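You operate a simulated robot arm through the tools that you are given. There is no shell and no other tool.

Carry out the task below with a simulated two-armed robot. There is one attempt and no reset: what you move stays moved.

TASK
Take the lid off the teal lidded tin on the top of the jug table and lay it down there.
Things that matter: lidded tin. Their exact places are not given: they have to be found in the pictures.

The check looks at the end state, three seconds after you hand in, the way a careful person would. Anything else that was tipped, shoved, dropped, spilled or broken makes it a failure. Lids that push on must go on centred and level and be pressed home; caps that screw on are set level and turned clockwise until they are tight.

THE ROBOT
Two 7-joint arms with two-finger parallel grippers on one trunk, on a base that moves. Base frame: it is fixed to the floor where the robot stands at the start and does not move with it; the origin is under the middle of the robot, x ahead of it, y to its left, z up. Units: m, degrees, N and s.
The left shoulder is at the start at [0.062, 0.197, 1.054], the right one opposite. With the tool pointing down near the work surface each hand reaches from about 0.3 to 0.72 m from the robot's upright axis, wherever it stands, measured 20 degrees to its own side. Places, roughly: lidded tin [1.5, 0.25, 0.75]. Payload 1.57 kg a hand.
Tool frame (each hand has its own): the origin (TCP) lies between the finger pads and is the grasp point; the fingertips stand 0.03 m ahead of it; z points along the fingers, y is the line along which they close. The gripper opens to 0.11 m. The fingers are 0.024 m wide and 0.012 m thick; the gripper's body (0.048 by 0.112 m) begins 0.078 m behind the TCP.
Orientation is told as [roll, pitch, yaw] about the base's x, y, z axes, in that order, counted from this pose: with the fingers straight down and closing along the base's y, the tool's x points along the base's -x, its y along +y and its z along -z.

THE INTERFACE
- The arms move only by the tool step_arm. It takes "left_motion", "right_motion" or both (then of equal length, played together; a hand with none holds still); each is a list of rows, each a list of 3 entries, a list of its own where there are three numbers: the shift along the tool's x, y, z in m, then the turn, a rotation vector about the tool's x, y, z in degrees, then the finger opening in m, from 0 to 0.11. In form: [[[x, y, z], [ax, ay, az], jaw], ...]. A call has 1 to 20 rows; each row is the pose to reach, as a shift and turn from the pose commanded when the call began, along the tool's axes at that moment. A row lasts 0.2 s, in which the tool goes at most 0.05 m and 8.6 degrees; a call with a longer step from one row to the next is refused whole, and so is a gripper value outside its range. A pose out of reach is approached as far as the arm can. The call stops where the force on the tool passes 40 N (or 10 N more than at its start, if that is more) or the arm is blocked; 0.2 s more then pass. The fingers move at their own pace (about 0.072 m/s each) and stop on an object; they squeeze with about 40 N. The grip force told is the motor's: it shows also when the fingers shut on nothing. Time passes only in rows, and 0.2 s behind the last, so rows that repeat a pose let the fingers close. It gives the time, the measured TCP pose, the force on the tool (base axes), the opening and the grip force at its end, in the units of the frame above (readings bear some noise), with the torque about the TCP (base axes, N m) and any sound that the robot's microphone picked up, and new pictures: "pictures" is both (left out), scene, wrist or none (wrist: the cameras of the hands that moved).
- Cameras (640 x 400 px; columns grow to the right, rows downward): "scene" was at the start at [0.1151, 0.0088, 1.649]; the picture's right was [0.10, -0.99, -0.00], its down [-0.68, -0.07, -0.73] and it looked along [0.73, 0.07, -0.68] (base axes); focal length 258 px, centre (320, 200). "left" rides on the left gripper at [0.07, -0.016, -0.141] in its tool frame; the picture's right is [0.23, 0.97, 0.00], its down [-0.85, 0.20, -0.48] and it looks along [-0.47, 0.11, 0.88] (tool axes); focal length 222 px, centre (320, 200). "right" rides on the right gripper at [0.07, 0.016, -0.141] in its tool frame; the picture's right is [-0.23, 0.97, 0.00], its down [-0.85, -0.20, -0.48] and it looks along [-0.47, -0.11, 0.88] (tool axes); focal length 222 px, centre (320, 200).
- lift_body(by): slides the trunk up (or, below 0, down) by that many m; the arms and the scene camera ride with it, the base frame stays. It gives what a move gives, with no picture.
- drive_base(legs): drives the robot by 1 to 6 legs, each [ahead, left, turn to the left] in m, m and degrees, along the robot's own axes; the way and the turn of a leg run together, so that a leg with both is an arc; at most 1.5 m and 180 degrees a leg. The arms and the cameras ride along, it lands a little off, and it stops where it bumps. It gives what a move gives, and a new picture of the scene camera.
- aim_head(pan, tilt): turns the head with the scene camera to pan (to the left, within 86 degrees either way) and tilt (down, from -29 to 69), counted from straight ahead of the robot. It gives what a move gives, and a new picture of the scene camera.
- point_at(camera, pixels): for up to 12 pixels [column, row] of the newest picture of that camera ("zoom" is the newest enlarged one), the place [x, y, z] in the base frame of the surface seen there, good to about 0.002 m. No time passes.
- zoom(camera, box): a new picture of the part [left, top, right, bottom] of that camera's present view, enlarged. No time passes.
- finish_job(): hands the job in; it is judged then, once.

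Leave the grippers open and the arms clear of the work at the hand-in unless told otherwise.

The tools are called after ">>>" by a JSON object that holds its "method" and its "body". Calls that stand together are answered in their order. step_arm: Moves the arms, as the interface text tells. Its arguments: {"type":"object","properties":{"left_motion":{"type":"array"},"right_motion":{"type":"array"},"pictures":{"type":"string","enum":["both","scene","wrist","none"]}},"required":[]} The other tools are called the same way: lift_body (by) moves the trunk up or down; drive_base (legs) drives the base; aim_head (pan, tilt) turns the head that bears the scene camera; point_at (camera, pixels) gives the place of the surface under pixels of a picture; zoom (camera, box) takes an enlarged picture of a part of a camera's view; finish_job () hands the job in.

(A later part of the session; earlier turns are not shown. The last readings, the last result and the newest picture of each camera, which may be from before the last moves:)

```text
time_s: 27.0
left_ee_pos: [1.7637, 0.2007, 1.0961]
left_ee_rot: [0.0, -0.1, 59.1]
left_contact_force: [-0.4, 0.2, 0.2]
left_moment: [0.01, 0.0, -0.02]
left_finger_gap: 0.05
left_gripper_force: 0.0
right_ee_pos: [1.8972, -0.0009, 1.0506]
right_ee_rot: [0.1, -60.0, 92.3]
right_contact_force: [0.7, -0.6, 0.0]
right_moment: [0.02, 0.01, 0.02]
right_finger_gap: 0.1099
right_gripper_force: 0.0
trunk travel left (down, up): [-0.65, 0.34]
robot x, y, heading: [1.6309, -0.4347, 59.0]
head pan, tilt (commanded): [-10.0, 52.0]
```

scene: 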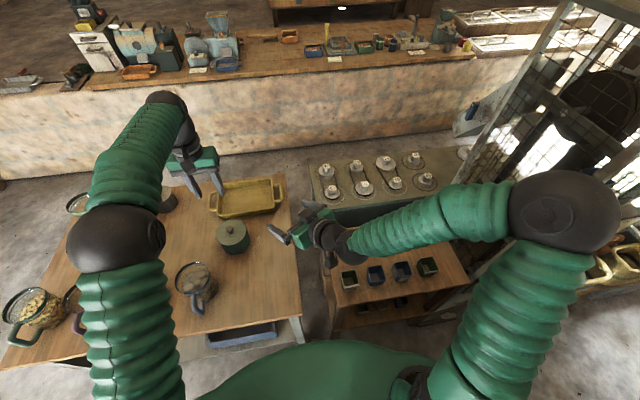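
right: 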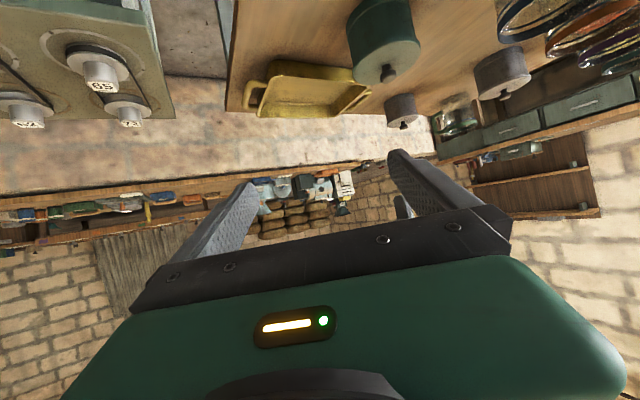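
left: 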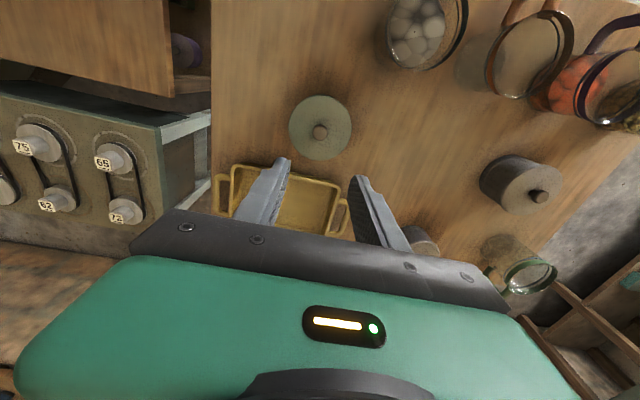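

The right elbow is at about x = 2.0, well away from the rack at 2.45. I'll move the right hand to a pre-grasp at about (1.769, 0.05, 0.90), 0.15 m in front of the tin.

>>> {"method": "step_arm", "body": {"right_motion": [[[0.0204, 0.0252, 0.0247], [0, 0, 0], 0.11], [[0.0408, 0.0504, 0.0494], [0, 0, 0], 0.11], [[0.0611, 0.0756, 0.074], [0, 0, 0], 0.11], [[0.0815, 0.1008, 0.0987], [0, 0, 0], 0.11], [[0.1019, 0.126, 0.1234], [0, 0, 0], 0.11], [[0.1019, 0.126, 0.1234], [0, 0, 0], 0.11]]}}

>>> {"method": "zoom", "body": {"camera": "left", "box": [0, 0, 640, 400]}}

>>> {"method": "zoom", "body": {"camera": "scene", "box": [160, 180, 340, 320]}}

```text
time_s: 28.4
left_ee_pos: [1.7635, 0.1993, 1.0957]
left_ee_rot: [0.0, 0.0, 59.2]
left_contact_force: [-0.7, -0.2, -0.7]
left_moment: [0.03, 0.02, 0.04]
left_finger_gap: 0.05
left_gripper_force: 0.0
right_ee_pos: [1.768, 0.0514, 0.9028]
right_ee_rot: [-0.3, -60.0, 92.3]
right_contact_force: [0.6, 0.2, 0.1]
right_moment: [-0.03, 0.01, -0.03]
right_finger_gap: 0.1101
right_gripper_force: 0.1
trunk travel left (down, up): [-0.65, 0.34]
robot x, y, heading: [1.6284, -0.4368, 59.2]
head pan, tilt (commanded): [-10.0, 52.0]
```

scene: 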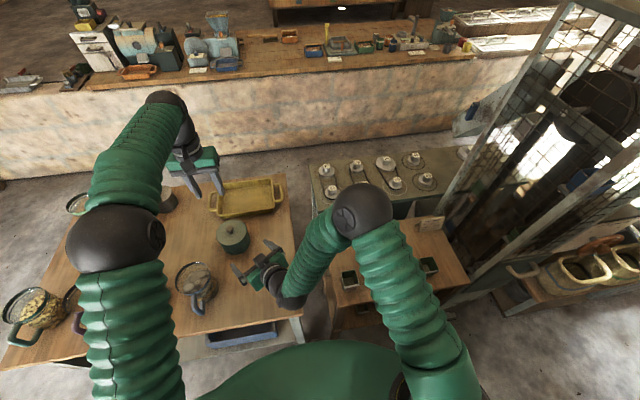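
right: 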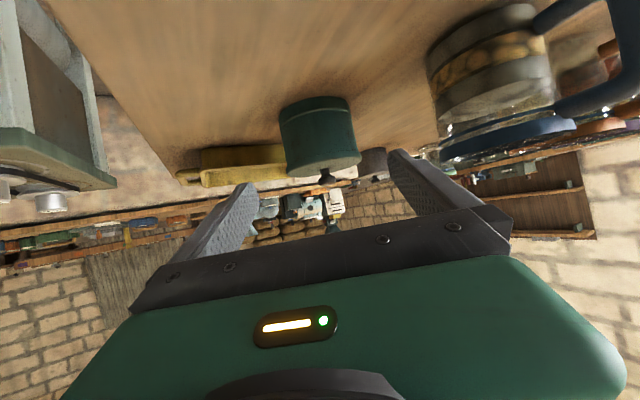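

```text
1.00 times, centred on (320, 200) of left (not enlarged: the box is as wide or as high as the picture)
```

zoom: 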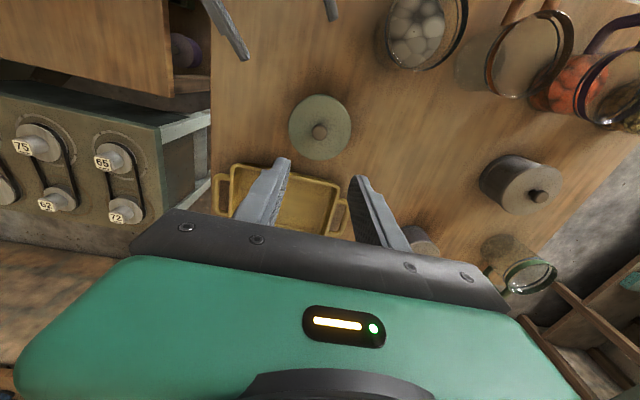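

```text
2.86 times, centred on (250, 250) of scene
```

zoom: 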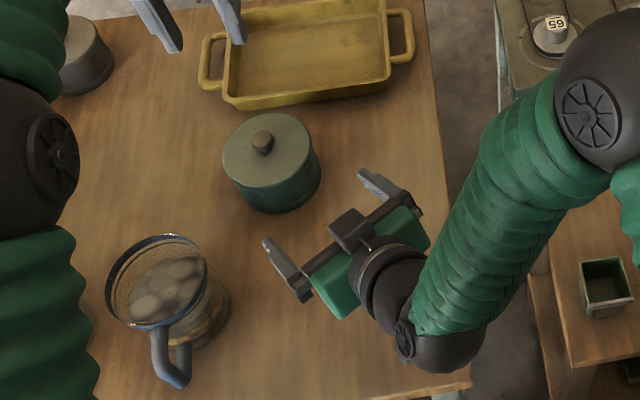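

The right hand is at the pre-grasp. A dark box on the gripper shows at zoom (350,228), so I'll look closer to make sure it won't touch the tin or lid.

>>> {"method": "zoom", "body": {"camera": "scene", "box": [225, 230, 325, 310]}}

>>> {"method": "zoom", "body": {"camera": "right", "box": [160, 60, 480, 260]}}

```text
5.00 times, centred on (275, 270) of scene
```

zoom: 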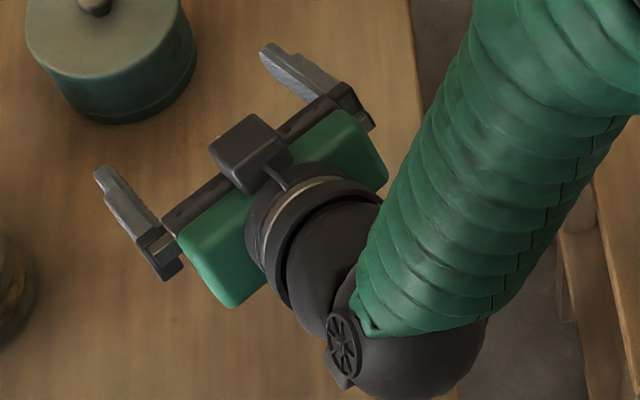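

```text
2.00 times, centred on (320, 160) of right
```

zoom: 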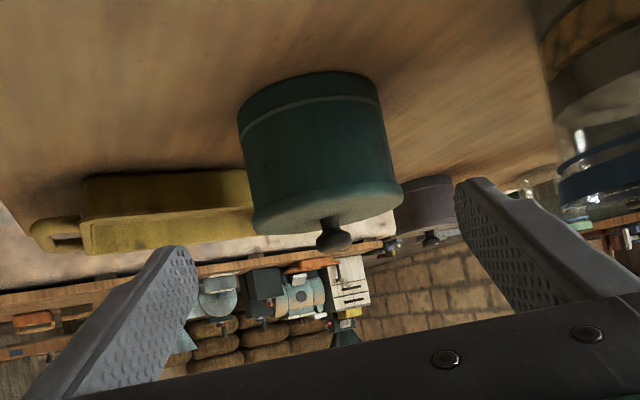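

The right camera's geometry checks out, with that camera underneath, and the box is a separate part on the upper side. I'll measure where it sits.

>>> {"method": "zoom", "body": {"camera": "scene", "box": [225, 230, 325, 310]}}

>>> {"method": "point_at", "body": {"camera": "zoom", "pixels": [[250, 140], [215, 150], [250, 118], [285, 140], [240, 180], [270, 165], [280, 178], [200, 205], [340, 120], [300, 190], [105, 180], [265, 60]]}}

```text
5.00 times, centred on (275, 270) of scene
```

zoom: 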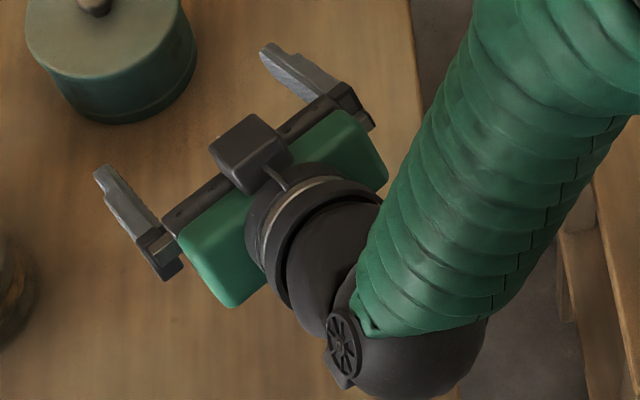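

```text
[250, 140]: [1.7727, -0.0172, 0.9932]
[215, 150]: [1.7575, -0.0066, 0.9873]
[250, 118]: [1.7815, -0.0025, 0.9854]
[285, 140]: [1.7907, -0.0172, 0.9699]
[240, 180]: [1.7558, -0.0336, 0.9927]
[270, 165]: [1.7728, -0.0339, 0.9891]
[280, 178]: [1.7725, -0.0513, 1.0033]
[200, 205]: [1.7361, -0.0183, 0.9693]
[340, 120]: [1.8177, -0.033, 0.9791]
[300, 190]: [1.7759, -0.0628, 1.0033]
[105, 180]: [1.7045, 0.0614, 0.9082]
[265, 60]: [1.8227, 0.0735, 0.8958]
```

The box's front edge would sit 0.065 m from the tin's axis, outside the lid's 0.05 m radius, so the lid can rise past it. I'll lower the right hand to TCP z of about 0.817 here, leaving the fingertips about 1 cm above the table.

>>> {"method": "step_arm", "body": {"right_motion": [[[0.025, -0.0008, 0.0143], [0, 0, 0], 0.11], [[0.05, -0.0008, 0.0287], [0, 0, 0], 0.11], [[0.065, -0.0008, 0.0375], [0, 0, 0], 0.11], [[0.0745, -0.0008, 0.043], [0, 0, 0], 0.11], [[0.0745, -0.0008, 0.043], [0, 0, 0], 0.11]]}}

>>> {"method": "zoom", "body": {"camera": "left", "box": [200, 0, 440, 170]}}

```text
time_s: 29.6
left_ee_pos: [1.7632, 0.2006, 1.0953]
left_ee_rot: [0.0, 0.0, 59.2]
left_contact_force: [-1.0, 0.1, 0.4]
left_moment: [0.01, -0.01, -0.05]
left_finger_gap: 0.0502
left_gripper_force: 0.0
right_ee_pos: [1.7695, 0.0514, 0.8146]
right_ee_rot: [-0.1, -59.9, 92.1]
right_contact_force: [-0.7, -0.2, -0.4]
right_moment: [0.01, 0.02, 0.0]
right_finger_gap: 0.11
right_gripper_force: 0.1
trunk travel left (down, up): [-0.65, 0.34]
robot x, y, heading: [1.6315, -0.4368, 59.0]
head pan, tilt (commanded): [-10.0, 52.0]
```

scene: 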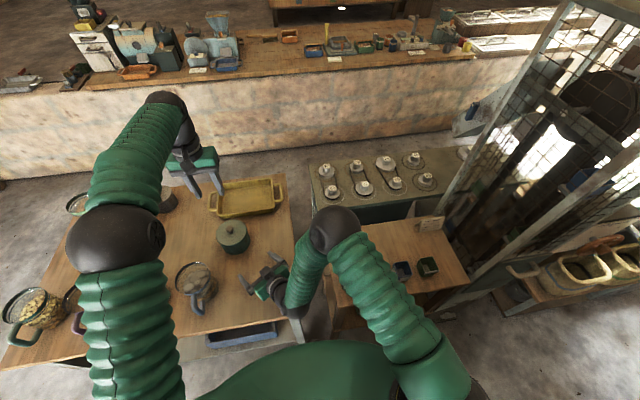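
right: 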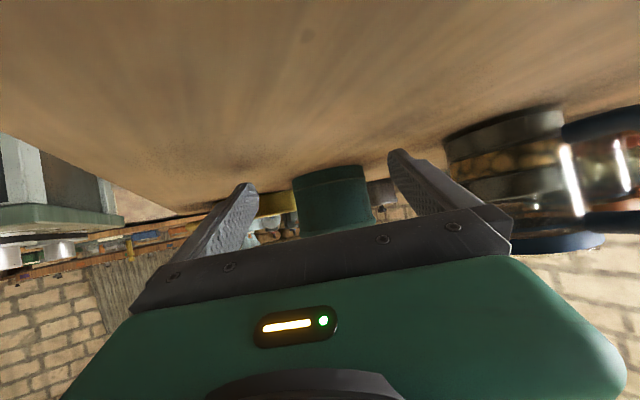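

```text
2.35 times, centred on (320, 85) of left
```

zoom: 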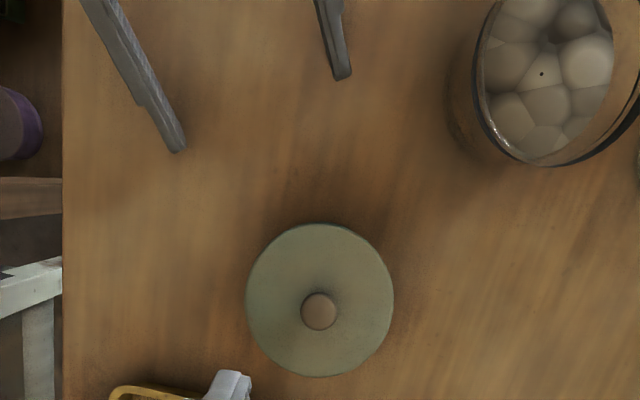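

The right hand is at z 0.8146, with the tips about 8 mm above the table. I'll verify the lateral alignment by measuring both fingertips and the lid in the left-camera view.

>>> {"method": "point_at", "body": {"camera": "zoom", "pixels": [[178, 145], [185, 148], [172, 150], [343, 75], [336, 78], [350, 74], [320, 308], [248, 300], [392, 300], [320, 226], [320, 374]]}}

```text
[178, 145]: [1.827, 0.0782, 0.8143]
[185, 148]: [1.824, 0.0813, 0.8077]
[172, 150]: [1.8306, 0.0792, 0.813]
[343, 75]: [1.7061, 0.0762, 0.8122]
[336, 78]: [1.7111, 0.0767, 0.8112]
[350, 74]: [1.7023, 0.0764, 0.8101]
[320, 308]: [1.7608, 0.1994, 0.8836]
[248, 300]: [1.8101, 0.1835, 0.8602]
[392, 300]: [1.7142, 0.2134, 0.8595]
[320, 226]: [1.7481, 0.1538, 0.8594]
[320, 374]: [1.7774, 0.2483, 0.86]
```

The fingertip midpoint (1.7675 at y 0.079) lines up with the tin's axis to within 1 mm. I'll advance 0.09 m first and check the clearance on both sides.

>>> {"method": "step_arm", "body": {"right_motion": [[[-0.0117, 0, 0.0163], [0, 0, 0], 0.11], [[-0.0217, 0, 0.0336], [0, 0, 0], 0.11], [[-0.0317, 0, 0.051], [0, 0, 0], 0.11], [[-0.0417, 0, 0.068], [0, 0, 0], 0.11], [[-0.0467, 0, 0.077], [0, 0, 0], 0.11], [[-0.0467, 0, 0.077], [0, 0, 0], 0.11]], "pictures": "wrist"}}

>>> {"method": "zoom", "body": {"camera": "left", "box": [200, 0, 440, 170]}}

```text
time_s: 31.0
left_ee_pos: [1.7634, 0.2007, 1.0962]
left_ee_rot: [0.0, 0.0, 59.1]
left_contact_force: [0.2, 0.2, -0.2]
left_moment: [0.04, 0.01, -0.01]
left_finger_gap: 0.0503
left_gripper_force: 0.0
right_ee_pos: [1.7657, 0.1412, 0.8151]
right_ee_rot: [-0.1, -60.0, 92.2]
right_contact_force: [0.1, 0.0, 0.2]
right_moment: [0.0, 0.02, 0.03]
right_finger_gap: 0.1101
right_gripper_force: 0.0
trunk travel left (down, up): [-0.65, 0.34]
robot x, y, heading: [1.6266, -0.4346, 59.0]
head pan, tilt (commanded): [-10.0, 52.0]
```

right: 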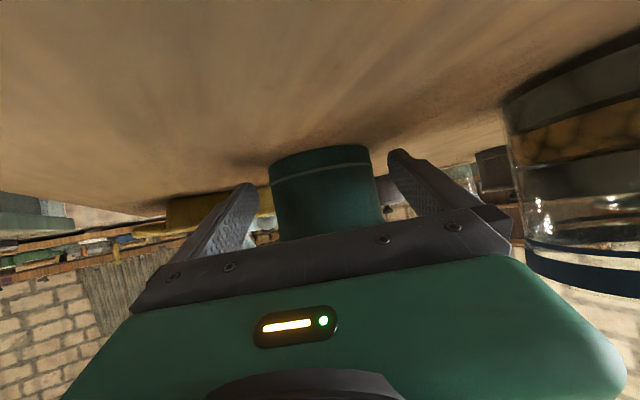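

```text
2.35 times, centred on (320, 85) of left
```

zoom: 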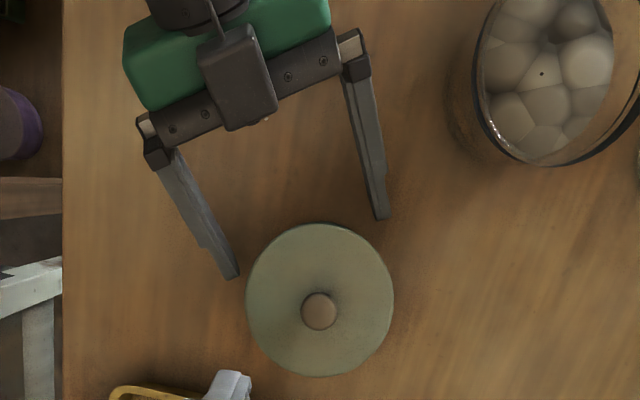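

>>> {"method": "point_at", "body": {"camera": "zoom", "pixels": [[232, 272], [238, 268], [228, 268], [383, 208], [376, 206], [389, 208], [250, 310], [390, 290], [320, 228], [318, 310]]}}

>>> {"method": "zoom", "body": {"camera": "right", "box": [220, 120, 420, 245]}}

```text
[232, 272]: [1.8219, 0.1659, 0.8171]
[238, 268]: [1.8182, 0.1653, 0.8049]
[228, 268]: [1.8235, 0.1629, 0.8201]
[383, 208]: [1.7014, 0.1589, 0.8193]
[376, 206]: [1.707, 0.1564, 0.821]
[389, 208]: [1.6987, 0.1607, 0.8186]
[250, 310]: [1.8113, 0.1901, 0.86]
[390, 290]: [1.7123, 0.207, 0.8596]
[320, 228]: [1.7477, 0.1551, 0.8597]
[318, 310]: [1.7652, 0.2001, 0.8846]
```

```text
3.20 times, centred on (320, 182) of right
```

zoom: 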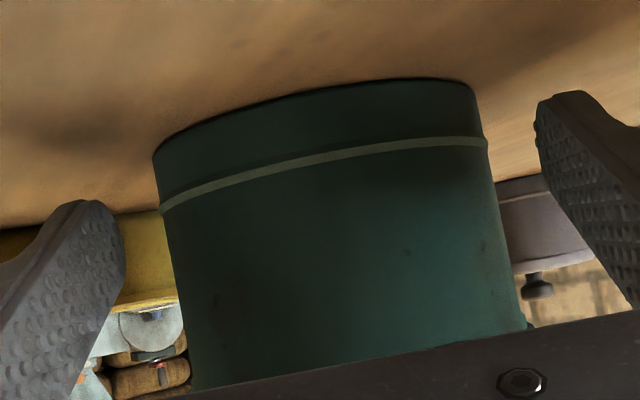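

The alignment is within about 2 mm, with about 7 mm of clearance each side. I'll advance the remaining 0.049 m so the pads straddle the tin's middle.

>>> {"method": "step_arm", "body": {"right_motion": [[[-0.0073, 0, 0.0097], [0, 0, 0], 0.11], [[-0.0133, 0, 0.02], [0, 0, 0], 0.11], [[-0.0193, 0, 0.0305], [0, 0, 0], 0.11], [[-0.0258, 0, 0.0417], [0, 0, 0], 0.11], [[-0.0258, 0, 0.0417], [0, 0, 0], 0.11]], "pictures": "both"}}

>>> {"method": "zoom", "body": {"camera": "left", "box": [200, 0, 440, 170]}}

```text
time_s: 32.2
left_ee_pos: [1.762, 0.2006, 1.0956]
left_ee_rot: [0.0, 0.0, 59.2]
left_contact_force: [-0.6, -0.4, 1.0]
left_moment: [-0.01, 0.01, -0.01]
left_finger_gap: 0.05
left_gripper_force: 0.0
right_ee_pos: [1.7646, 0.1905, 0.8165]
right_ee_rot: [-0.1, -60.0, 92.2]
right_contact_force: [0.0, -0.2, 0.5]
right_moment: [-0.01, 0.02, -0.04]
right_finger_gap: 0.1102
right_gripper_force: 0.1
trunk travel left (down, up): [-0.65, 0.34]
robot x, y, heading: [1.6321, -0.4346, 58.7]
head pan, tilt (commanded): [-10.0, 52.0]
```

scene: 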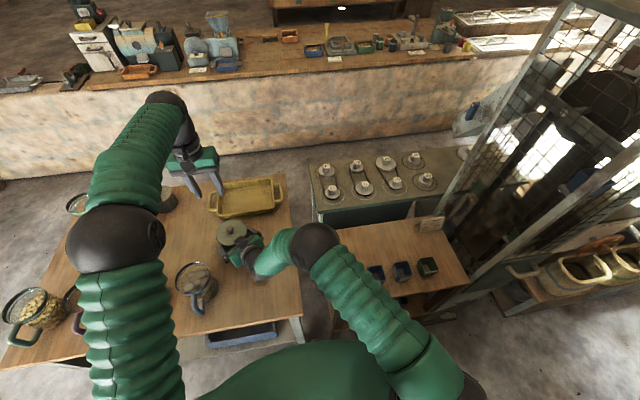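
right: 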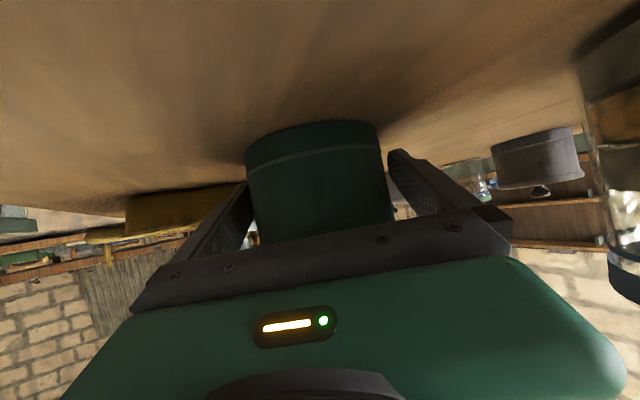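

```text
2.35 times, centred on (320, 85) of left
```

zoom: 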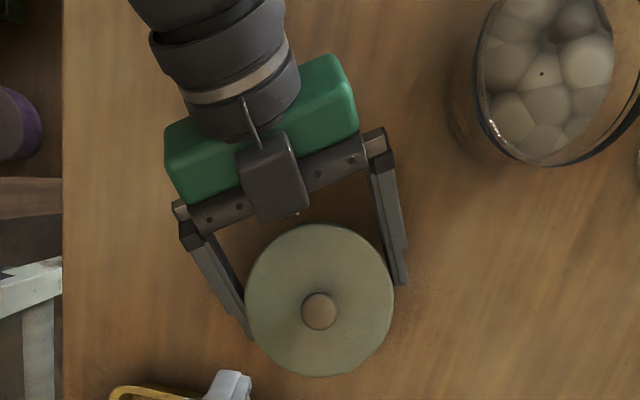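

The tin is centred between the right fingers with no contact. I'll close the right gripper gradually on the tin's body.

>>> {"method": "step_arm", "body": {"right_motion": [[[0, 0, 0], [0, 0, 0], 0.105], [[0, 0, 0], [0, 0, 0], 0.1], [[0, 0, 0], [0, 0, 0], 0.097], [[0, 0, 0], [0, 0, 0], 0.094], [[0, 0, 0], [0, 0, 0], 0.09], [[0, 0, 0], [0, 0, 0], 0.08], [[0, 0, 0], [0, 0, 0], 0.08]], "pictures": "wrist"}}

>>> {"method": "zoom", "body": {"camera": "left", "box": [200, 0, 440, 170]}}

```text
time_s: 33.8
left_ee_pos: [1.7628, 0.2003, 1.0946]
left_ee_rot: [-0.1, 0.0, 59.1]
left_contact_force: [0.1, -0.9, 0.1]
left_moment: [0.01, 0.01, 0.0]
left_finger_gap: 0.05
left_gripper_force: 0.1
right_ee_pos: [1.7638, 0.191, 0.8176]
right_ee_rot: [-0.1, -60.1, 92.2]
right_contact_force: [0.4, 0.3, 0.8]
right_moment: [0.0, 0.07, -0.02]
right_finger_gap: 0.0991
right_gripper_force: 39.9
trunk travel left (down, up): [-0.65, 0.34]
robot x, y, heading: [1.6302, -0.4352, 59.1]
head pan, tilt (commanded): [-10.0, 52.0]
```

right: 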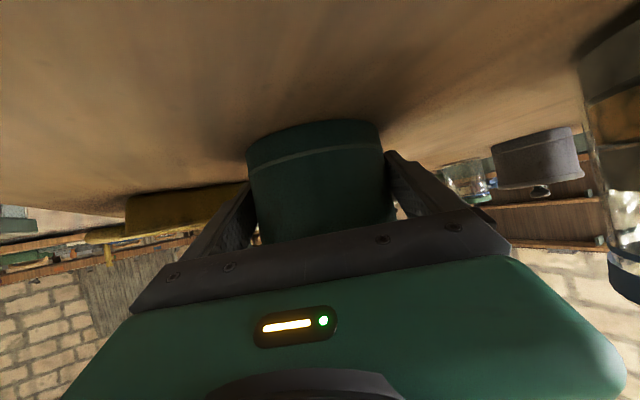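

```text
2.35 times, centred on (320, 85) of left
```

zoom: 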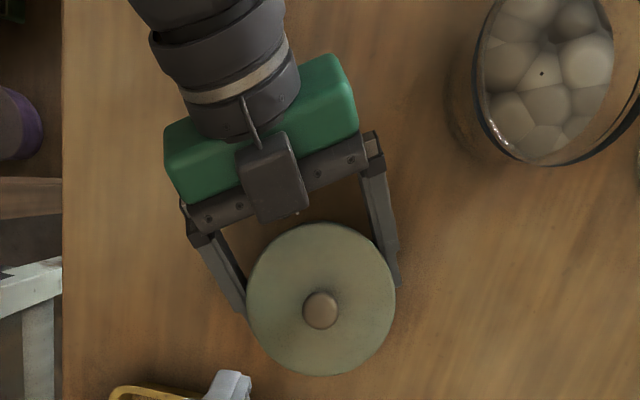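

The right hand holds the body (gap 0.099 m, 40 N). I'll re-measure the knob in the left view at zoom (321,310) before bringing the left hand down.

>>> {"method": "point_at", "body": {"camera": "zoom", "pixels": [[320, 309], [306, 309], [335, 309], [320, 296], [320, 324], [248, 300], [395, 300], [320, 226], [320, 372]]}}

```text
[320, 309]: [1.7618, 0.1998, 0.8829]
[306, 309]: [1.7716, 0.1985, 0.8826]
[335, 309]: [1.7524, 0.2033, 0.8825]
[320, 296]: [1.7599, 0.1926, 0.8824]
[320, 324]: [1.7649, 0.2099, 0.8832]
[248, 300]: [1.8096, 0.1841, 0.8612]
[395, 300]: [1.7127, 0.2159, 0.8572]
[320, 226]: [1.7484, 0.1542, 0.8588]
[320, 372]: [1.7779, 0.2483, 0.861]
```

The knob is at (1.762, 0.2005), directly under the left hand. I'll descend 0.199 m with the jaw at 0.05, slowing at the end.

>>> {"method": "step_arm", "body": {"left_motion": [[[0, 0.0005, 0.04], [0, 0, 0], 0.05], [[0, 0.0005, 0.08], [0, 0, 0], 0.05], [[0, 0.0005, 0.12], [0, 0, 0], 0.05], [[0, 0.0005, 0.15], [0, 0, 0], 0.05], [[0, 0.0005, 0.17], [0, 0, 0], 0.05], [[0, 0.0005, 0.185], [0, 0, 0], 0.05], [[0, 0.0005, 0.195], [0, 0, 0], 0.05], [[0, 0.0005, 0.199], [0, 0, 0], 0.05], [[0, 0.0005, 0.199], [0, 0, 0], 0.05]]}}

>>> {"method": "zoom", "body": {"camera": "scene", "box": [170, 170, 330, 290]}}

```text
time_s: 35.8
left_ee_pos: [1.7625, 0.1994, 0.8956]
left_ee_rot: [-0.1, 0.0, 59.1]
left_contact_force: [0.3, 0.3, 0.5]
left_moment: [-0.01, -0.02, 0.0]
left_finger_gap: 0.0499
left_gripper_force: 0.2
right_ee_pos: [1.7631, 0.1905, 0.8182]
right_ee_rot: [-0.1, -60.0, 92.3]
right_contact_force: [-0.7, 1.5, 0.0]
right_moment: [-0.03, 0.1, -0.04]
right_finger_gap: 0.0992
right_gripper_force: 39.9
trunk travel left (down, up): [-0.65, 0.34]
robot x, y, heading: [1.6306, -0.44, 58.9]
head pan, tilt (commanded): [-10.0, 52.0]
```

scene: 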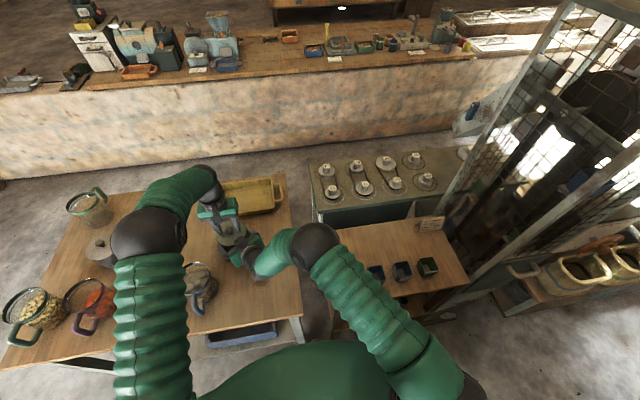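
left: 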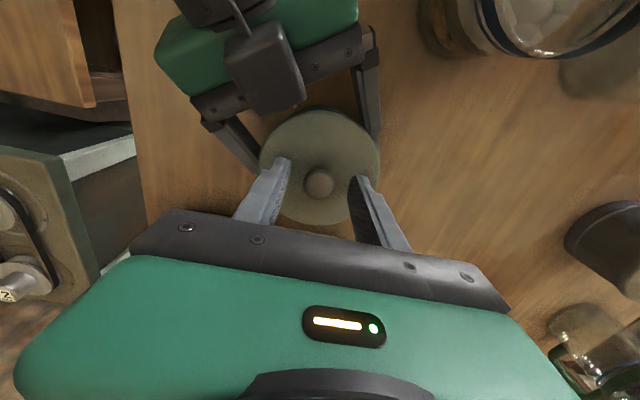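

```text
3.33 times, centred on (250, 230) of scene
```

zoom: 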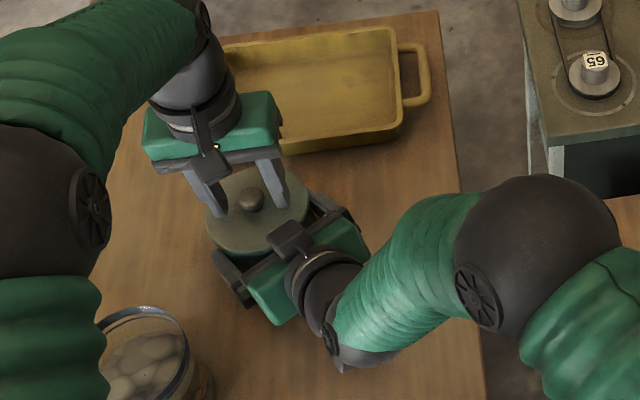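

Both hands are in place and clear of each other. I'll close the left gripper on the knob.

>>> {"method": "step_arm", "body": {"left_motion": [[[0, 0, 0], [0, 0, 0], 0.03], [[0, 0, 0], [0, 0, 0], 0.0], [[0, 0, 0], [0, 0, 0], 0.0], [[0, 0, 0], [0, 0, 0], 0.0]], "pictures": "wrist"}}

```text
time_s: 36.8
left_ee_pos: [1.7615, 0.2015, 0.8949]
left_ee_rot: [0.1, 0.0, 59.1]
left_contact_force: [-0.5, 0.0, 0.4]
left_moment: [0.0, -0.02, 0.02]
left_finger_gap: 0.0237
left_gripper_force: 35.3
right_ee_pos: [1.7638, 0.1897, 0.8179]
right_ee_rot: [0.0, -60.0, 92.2]
right_contact_force: [-0.6, 0.5, 0.8]
right_moment: [0.03, 0.1, -0.01]
right_finger_gap: 0.099
right_gripper_force: 39.9
trunk travel left (down, up): [-0.65, 0.34]
robot x, y, heading: [1.6286, -0.4385, 58.8]
head pan, tilt (commanded): [-10.0, 52.0]
heard: snap
```

left: 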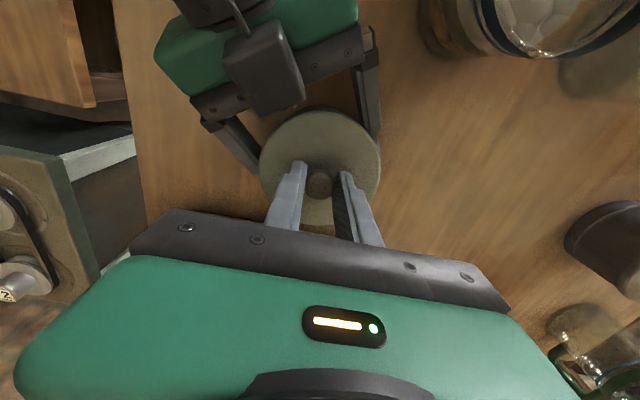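

The knob is gripped. I'll pull the lid straight up slowly by 20 mm while the right hand holds the tin.

>>> {"method": "step_arm", "body": {"left_motion": [[[0, 0, -0.001], [0, 0, 0], 0.0], [[0, 0, -0.002], [0, 0, 0], 0.0], [[0, 0, -0.003], [0, 0, 0], 0.0], [[0, 0, -0.004], [0, 0, 0], 0.0], [[0, 0, -0.006], [0, 0, 0], 0.0], [[0, 0, -0.008], [0, 0, 0], 0.0], [[0, 0, -0.011], [0, 0, 0], 0.0], [[0, 0, -0.015], [0, 0, 0], 0.0], [[0, 0, -0.02], [0, 0, 0], 0.0], [[0, 0, -0.02], [0, 0, 0], 0.0]]}}

>>> {"method": "zoom", "body": {"camera": "scene", "box": [190, 190, 300, 280]}}

```text
time_s: 39.0
left_ee_pos: [1.7617, 0.2003, 0.915]
left_ee_rot: [0.0, 0.1, 59.1]
left_contact_force: [0.3, -0.1, -1.4]
left_moment: [-0.02, 0.02, 0.02]
left_finger_gap: 0.0234
left_gripper_force: 35.5
right_ee_pos: [1.7636, 0.1895, 0.8175]
right_ee_rot: [-0.1, -60.0, 92.1]
right_contact_force: [-0.8, 0.0, 0.2]
right_moment: [-0.01, 0.06, -0.03]
right_finger_gap: 0.0988
right_gripper_force: 40.4
trunk travel left (down, up): [-0.65, 0.34]
robot x, y, heading: [1.6279, -0.435, 59.4]
head pan, tilt (commanded): [-10.0, 52.0]
```

scene: 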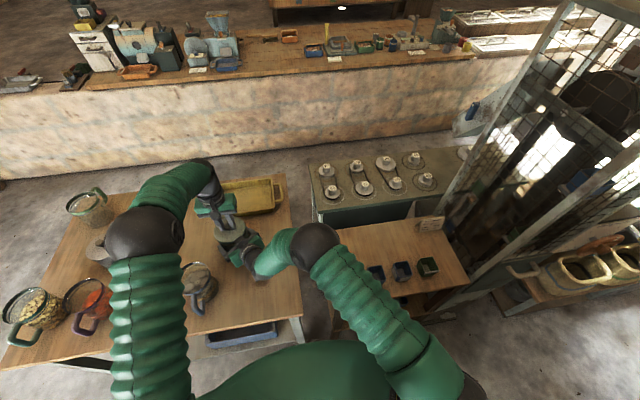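
left: 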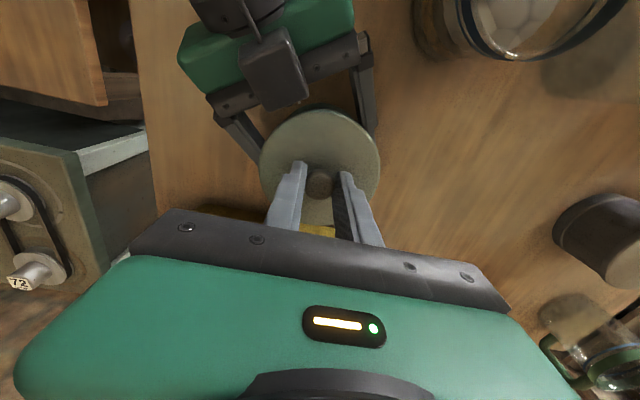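

```text
4.44 times, centred on (245, 235) of scene
```

zoom: 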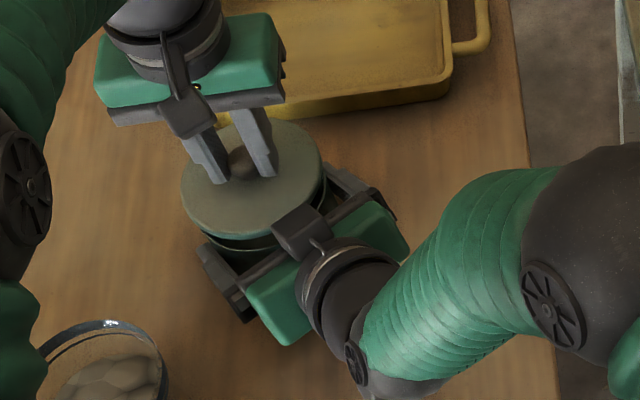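

The lid has come off: a gap shows between the lid and the tin at zoom (225,240), and the right hand and tin stayed put. I'll raise the lid another 0.08 m.

>>> {"method": "step_arm", "body": {"left_motion": [[[0, 0, -0.01], [0, 0, 0], 0.0], [[0, 0, -0.025], [0, 0, 0], 0.0], [[0, 0, -0.045], [0, 0, 0], 0.0], [[0, 0, -0.065], [0, 0, 0], 0.0], [[0, 0, -0.085], [0, 0, 0], 0.0], [[0, 0, -0.085], [0, 0, 0], 0.0]]}}

>>> {"method": "zoom", "body": {"camera": "scene", "box": [190, 170, 300, 280]}}

```text
time_s: 40.4
left_ee_pos: [1.7642, 0.2, 1.001]
left_ee_rot: [0.1, 0.0, 59.1]
left_contact_force: [0.1, -0.4, -0.9]
left_moment: [-0.02, 0.0, -0.04]
left_finger_gap: 0.0234
left_gripper_force: 35.4
right_ee_pos: [1.7636, 0.1904, 0.8178]
right_ee_rot: [-0.1, -60.0, 92.2]
right_contact_force: [0.3, -1.3, 1.1]
right_moment: [-0.05, 0.11, 0.04]
right_finger_gap: 0.0989
right_gripper_force: 40.0
trunk travel left (down, up): [-0.65, 0.34]
robot x, y, heading: [1.628, -0.4334, 58.9]
head pan, tilt (commanded): [-10.0, 52.0]
```

scene: 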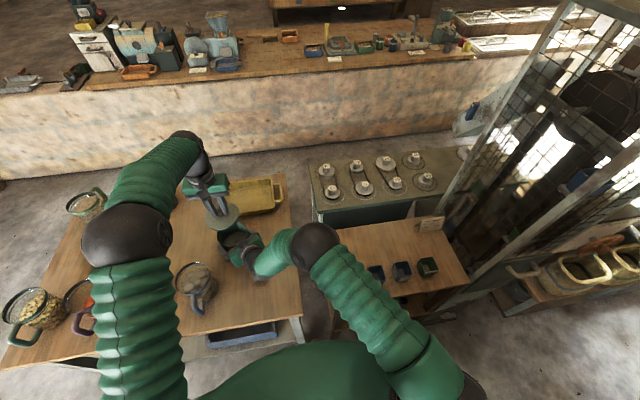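
left: 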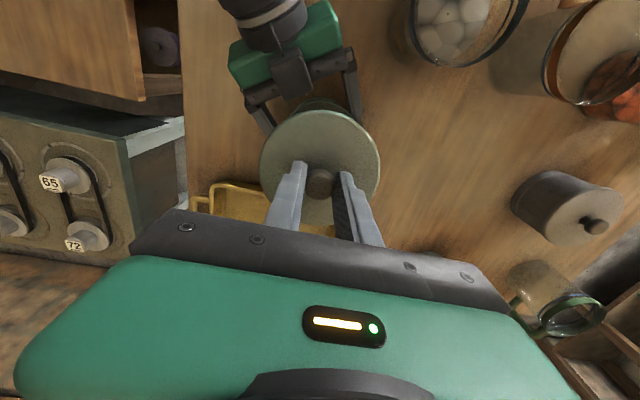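

```text
3.64 times, centred on (245, 225) of scene
```

zoom: 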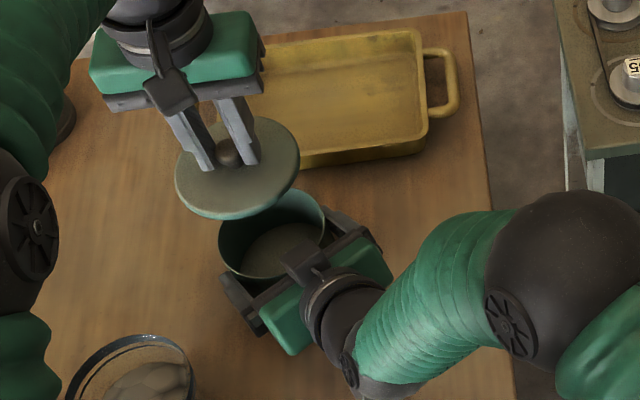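

The lid is off and held at z of about 0.966, and the tin stands open in the right gripper. I'll open the right gripper and draw it straight back 0.14 m from the tin.

>>> {"method": "step_arm", "body": {"right_motion": [[[0, 0, 0], [0, 0, 0], 0.1], [[0, 0, 0], [0, 0, 0], 0.11], [[0, 0, 0], [0, 0, 0], 0.11], [[0.0075, 0, -0.013], [0, 0, 0], 0.11], [[0.0175, 0, -0.0303], [0, 0, 0], 0.11], [[0.03, 0, -0.052], [0, 0, 0], 0.11], [[0.045, 0, -0.0779], [0, 0, 0], 0.11], [[0.0575, 0, -0.0996], [0, 0, 0], 0.11], [[0.07, 0, -0.1212], [0, 0, 0], 0.11], [[0.07, 0, -0.1212], [0, 0, 0], 0.11]]}}

>>> {"method": "zoom", "body": {"camera": "scene", "box": [190, 170, 330, 310]}}

```text
time_s: 42.6
left_ee_pos: [1.7623, 0.2015, 0.9997]
left_ee_rot: [-0.1, 0.0, 59.1]
left_contact_force: [-0.2, -0.4, -1.1]
left_moment: [0.0, 0.0, 0.0]
left_finger_gap: 0.0233
left_gripper_force: 36.5
right_ee_pos: [1.7684, 0.0503, 0.8176]
right_ee_rot: [-0.1, -60.0, 92.2]
right_contact_force: [-0.4, -0.3, -0.7]
right_moment: [0.01, -0.01, -0.04]
right_finger_gap: 0.1098
right_gripper_force: 0.0
trunk travel left (down, up): [-0.65, 0.34]
robot x, y, heading: [1.63, -0.4343, 58.9]
head pan, tilt (commanded): [-10.0, 52.0]
```

scene: 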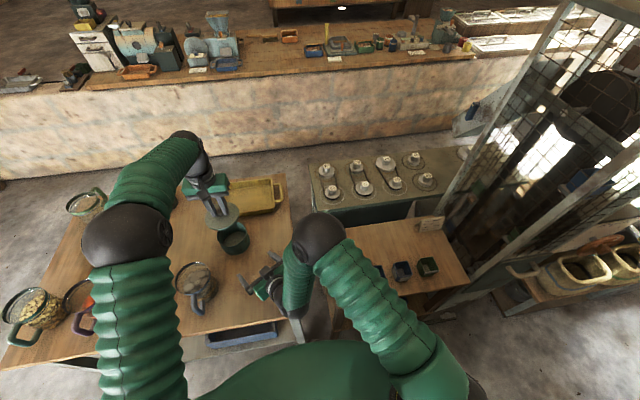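
right: 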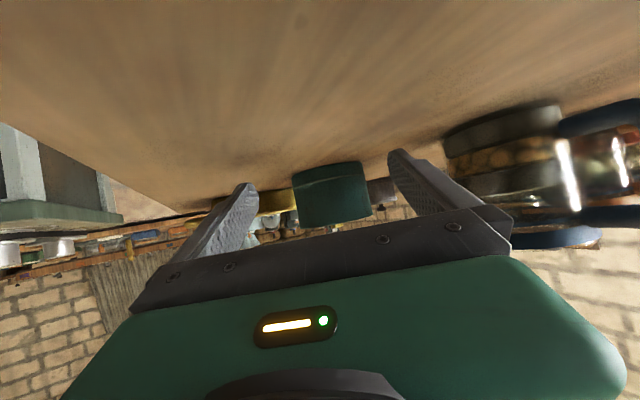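

```text
2.86 times, centred on (260, 240) of scene
```

zoom: 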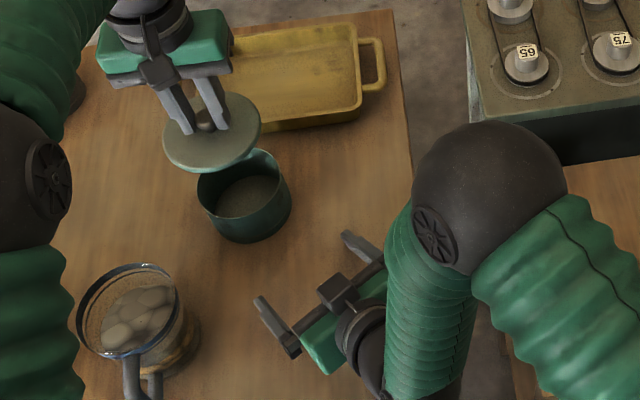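

The tin stands upright and open and the right hand is free of it. I'll take the right hand up and away to the right, un-tilting it so it clears the front part of the table.

>>> {"method": "step_arm", "body": {"right_motion": [[[-0.03, -0.01, -0.025], [0, 0, 0], 0.11], [[-0.06, -0.025, -0.05], [0, 0, 0], 0.11], [[-0.09, -0.045, -0.075], [0, 0, 0], 0.11], [[-0.115, -0.07, -0.1], [0, 0, 0], 0.11], [[-0.14, -0.095, -0.125], [0, 0, 0], 0.11], [[-0.16, -0.115, -0.148], [0, 0, 0], 0.11], [[-0.176, -0.126, -0.165], [0, 0, 0], 0.11], [[-0.172, -0.126, -0.172], [0, 7.5, 0], 0.11], [[-0.168, -0.126, -0.178], [0, 15, 0], 0.11], [[-0.164, -0.126, -0.185], [0, 22.5, 0], 0.11], [[-0.161, -0.126, -0.191], [0, 30, 0], 0.11], [[-0.157, -0.126, -0.198], [0, 37.5, 0], 0.11], [[-0.153, -0.126, -0.204], [0, 45, 0], 0.11], [[-0.149, -0.126, -0.211], [0, 52.5, 0], 0.11], [[-0.146, -0.126, -0.217], [0, 60, 0], 0.11], [[-0.146, -0.126, -0.217], [0, 60, 0], 0.11]]}}

```text
time_s: 46.0
left_ee_pos: [1.7645, 0.1997, 1.0011]
left_ee_rot: [0.1, -0.1, 59.1]
left_contact_force: [-0.5, -0.2, 0.1]
left_moment: [0.0, -0.03, 0.01]
left_finger_gap: 0.0233
left_gripper_force: 35.7
right_ee_pos: [1.8997, -0.0607, 1.0517]
right_ee_rot: [0.0, 0.1, 92.1]
right_contact_force: [0.4, 0.1, -0.1]
right_moment: [-0.02, 0.0, 0.02]
right_finger_gap: 0.11
right_gripper_force: 0.0
trunk travel left (down, up): [-0.65, 0.34]
robot x, y, heading: [1.6308, -0.4383, 59.1]
head pan, tilt (commanded): [-10.0, 52.0]
```

scene: 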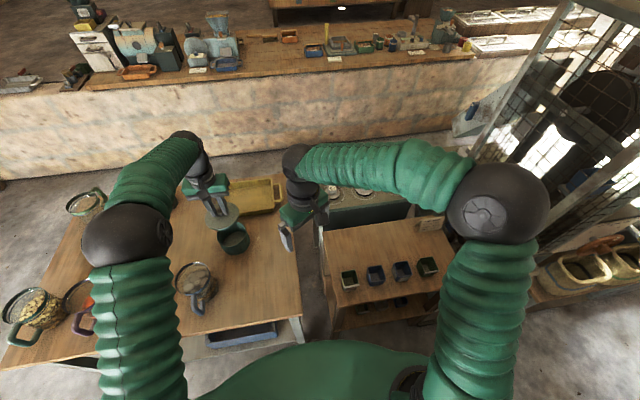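
right: 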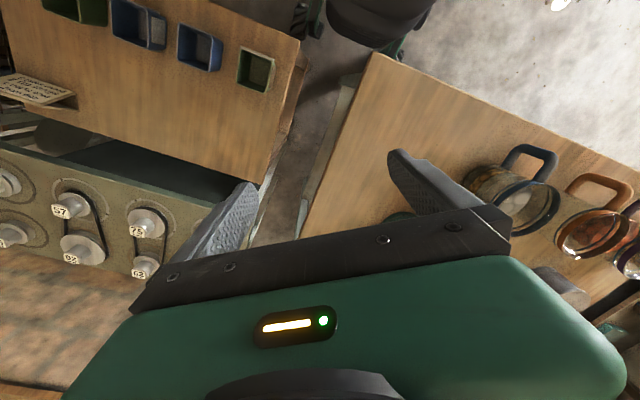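

The right hand is upright and clear. I'll swing it back to its original ready pose further right, to leave room for the left hand.

>>> {"method": "step_arm", "body": {"right_motion": [[[0.037, -0.0066, -0.004], [0, 0, 8.25], 0.11], [[0.0735, -0.0133, -0.0085], [0, 0, 16.5], 0.11], [[0.11, -0.02, -0.013], [0, 0, 24.75], 0.11], [[0.147, -0.0266, -0.017], [0, 0, 33], 0.11], [[0.147, -0.0266, -0.017], [0, 0, 33], 0.11]], "pictures": "scene"}}

>>> {"method": "zoom", "body": {"camera": "scene", "box": [150, 170, 330, 350]}}

```text
time_s: 47.2
left_ee_pos: [1.7644, 0.201, 0.9997]
left_ee_rot: [0.0, 0.1, 59.1]
left_contact_force: [-0.2, 0.8, -1.0]
left_moment: [0.0, 0.0, 0.02]
left_finger_gap: 0.0233
left_gripper_force: 36.1
right_ee_pos: [1.9326, -0.2069, 1.0675]
right_ee_rot: [0.0, 0.0, 59.1]
right_contact_force: [-0.2, -0.2, 0.2]
right_moment: [0.0, 0.01, -0.01]
right_finger_gap: 0.1101
right_gripper_force: 0.0
trunk travel left (down, up): [-0.65, 0.34]
robot x, y, heading: [1.6307, -0.4349, 59.0]
head pan, tilt (commanded): [-10.0, 52.0]
```

scene: 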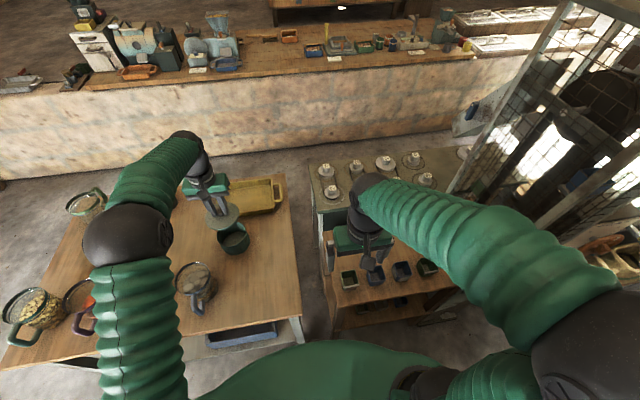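

```text
2.22 times, centred on (240, 260) of scene
```

zoom: 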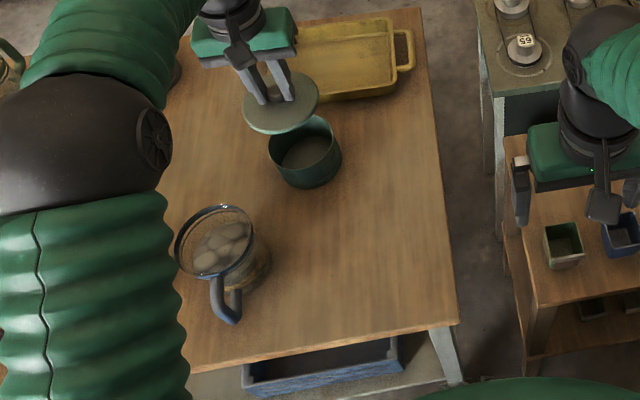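

There is a wide free area on the table around zoom (360,250). I'll measure candidate spots, the table edges there, the jug handle, the tin and the lid.

>>> {"method": "point_at", "body": {"camera": "zoom", "pixels": [[340, 250], [360, 250], [380, 240], [440, 250], [340, 335], [240, 310], [268, 270], [305, 185], [340, 160], [280, 132], [280, 138], [318, 95]]}}

>>> {"method": "zoom", "body": {"camera": "scene", "box": [205, 190, 255, 230]}}

```text
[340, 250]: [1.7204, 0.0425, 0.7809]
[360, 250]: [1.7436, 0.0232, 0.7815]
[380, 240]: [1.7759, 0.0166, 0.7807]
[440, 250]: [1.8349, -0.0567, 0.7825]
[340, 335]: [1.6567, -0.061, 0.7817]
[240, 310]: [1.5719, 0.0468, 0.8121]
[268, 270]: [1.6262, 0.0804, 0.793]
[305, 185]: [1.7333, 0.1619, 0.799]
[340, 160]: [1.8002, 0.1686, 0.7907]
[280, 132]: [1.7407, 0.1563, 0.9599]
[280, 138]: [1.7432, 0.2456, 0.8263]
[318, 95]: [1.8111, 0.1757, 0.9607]
```

```text
10.00 times, centred on (230, 210) of scene
```

zoom: 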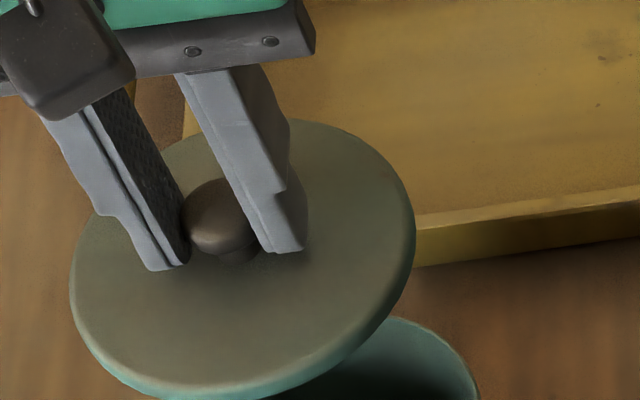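

I'll lay the lid at about (1.76, 0.02), which is 0.13 m from the front edge, 0.12 m from the right edge and 0.18 m from the tin and the jug. I'm moving the lid there horizontally at the present height first.

>>> {"method": "step_arm", "body": {"left_motion": [[[0.02, -0.0114, 0], [0, 0, 0], 0.0], [[0.05, -0.0286, 0], [0, 0, 0], 0.0], [[0.08, -0.0458, 0], [0, 0, 0], 0.0], [[0.11, -0.063, 0], [0, 0, 0], 0.0], [[0.138, -0.079, 0], [0, 0, 0], 0.0], [[0.1562, -0.0894, 0], [0, 0, 0], 0.0], [[0.1562, -0.0894, 0], [0, 0, 0], 0.0]]}}

>>> {"method": "zoom", "body": {"camera": "scene", "box": [150, 170, 330, 350]}}

```text
time_s: 48.8
left_ee_pos: [1.7606, 0.0198, 1.0005]
left_ee_rot: [0.0, 0.0, 59.1]
left_contact_force: [0.2, 0.3, -1.4]
left_moment: [-0.01, 0.01, -0.01]
left_finger_gap: 0.0232
left_gripper_force: 35.4
right_ee_pos: [1.9333, -0.2064, 1.0685]
right_ee_rot: [0.0, 0.1, 59.0]
right_contact_force: [-0.3, 0.0, 0.5]
right_moment: [0.02, -0.02, 0.03]
right_finger_gap: 0.1103
right_gripper_force: 0.1
trunk travel left (down, up): [-0.65, 0.34]
robot x, y, heading: [1.63, -0.4386, 59.1]
head pan, tilt (commanded): [-10.0, 52.0]
```

scene: 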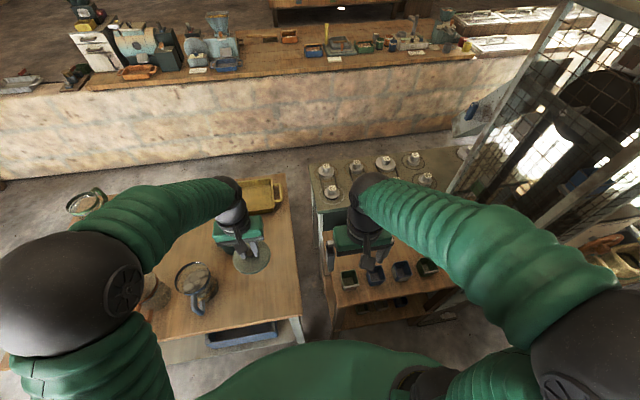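
left: 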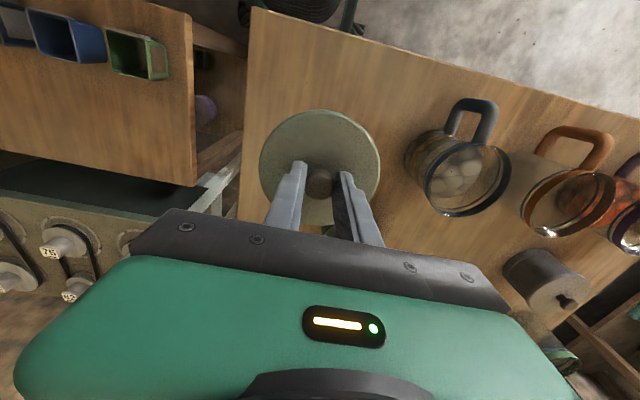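

```text
2.22 times, centred on (240, 260) of scene
```

zoom: 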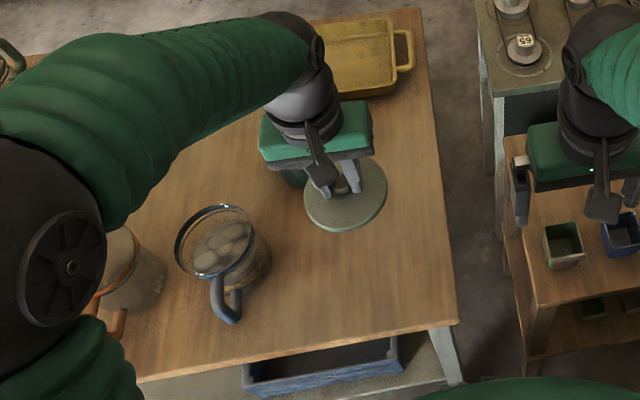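

The lid is over the spot. I'll lower it by 0.145 m to TCP z of about 0.855, putting the lid top near 0.82, still about 2 cm above contact.

>>> {"method": "step_arm", "body": {"left_motion": [[[0, 0, 0.03], [0, 0, 0], 0.0], [[0, 0, 0.065], [0, 0, 0], 0.0], [[0, 0, 0.1], [0, 0, 0], 0.0], [[0, 0, 0.125], [0, 0, 0], 0.0], [[0, 0, 0.14], [0, 0, 0], 0.0], [[0, 0, 0.145], [0, 0, 0], 0.0], [[0, 0, 0.145], [0, 0, 0], 0.0]]}}

>>> {"method": "zoom", "body": {"camera": "scene", "box": [210, 220, 290, 280]}}

```text
time_s: 50.4
left_ee_pos: [1.7604, 0.0201, 0.8564]
left_ee_rot: [0.0, 0.0, 59.1]
left_contact_force: [-0.2, -0.6, -0.6]
left_moment: [-0.01, 0.0, -0.03]
left_finger_gap: 0.0232
left_gripper_force: 35.6
right_ee_pos: [1.9336, -0.2071, 1.0686]
right_ee_rot: [0.0, -0.1, 59.1]
right_contact_force: [0.1, -0.2, -0.5]
right_moment: [0.0, 0.03, 0.0]
right_finger_gap: 0.11
right_gripper_force: 0.0
trunk travel left (down, up): [-0.65, 0.34]
robot x, y, heading: [1.63, -0.4344, 58.7]
head pan, tilt (commanded): [-10.0, 52.0]
```

scene: 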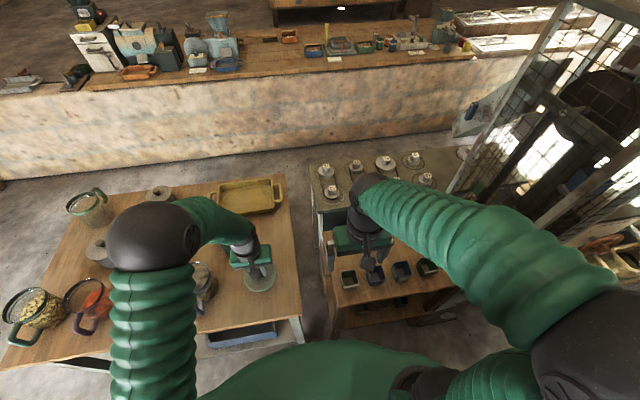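
left: 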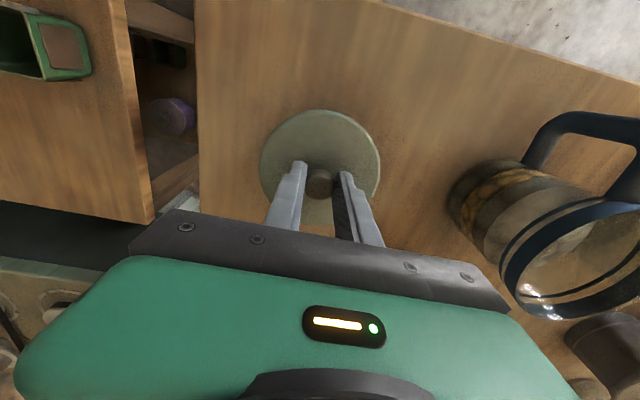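

```text
6.67 times, centred on (250, 250) of scene
```

zoom: 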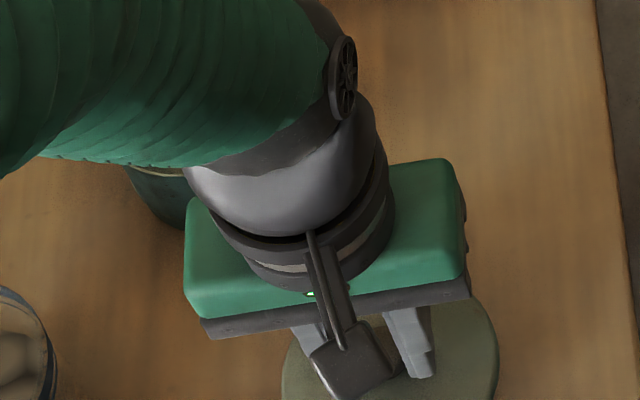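

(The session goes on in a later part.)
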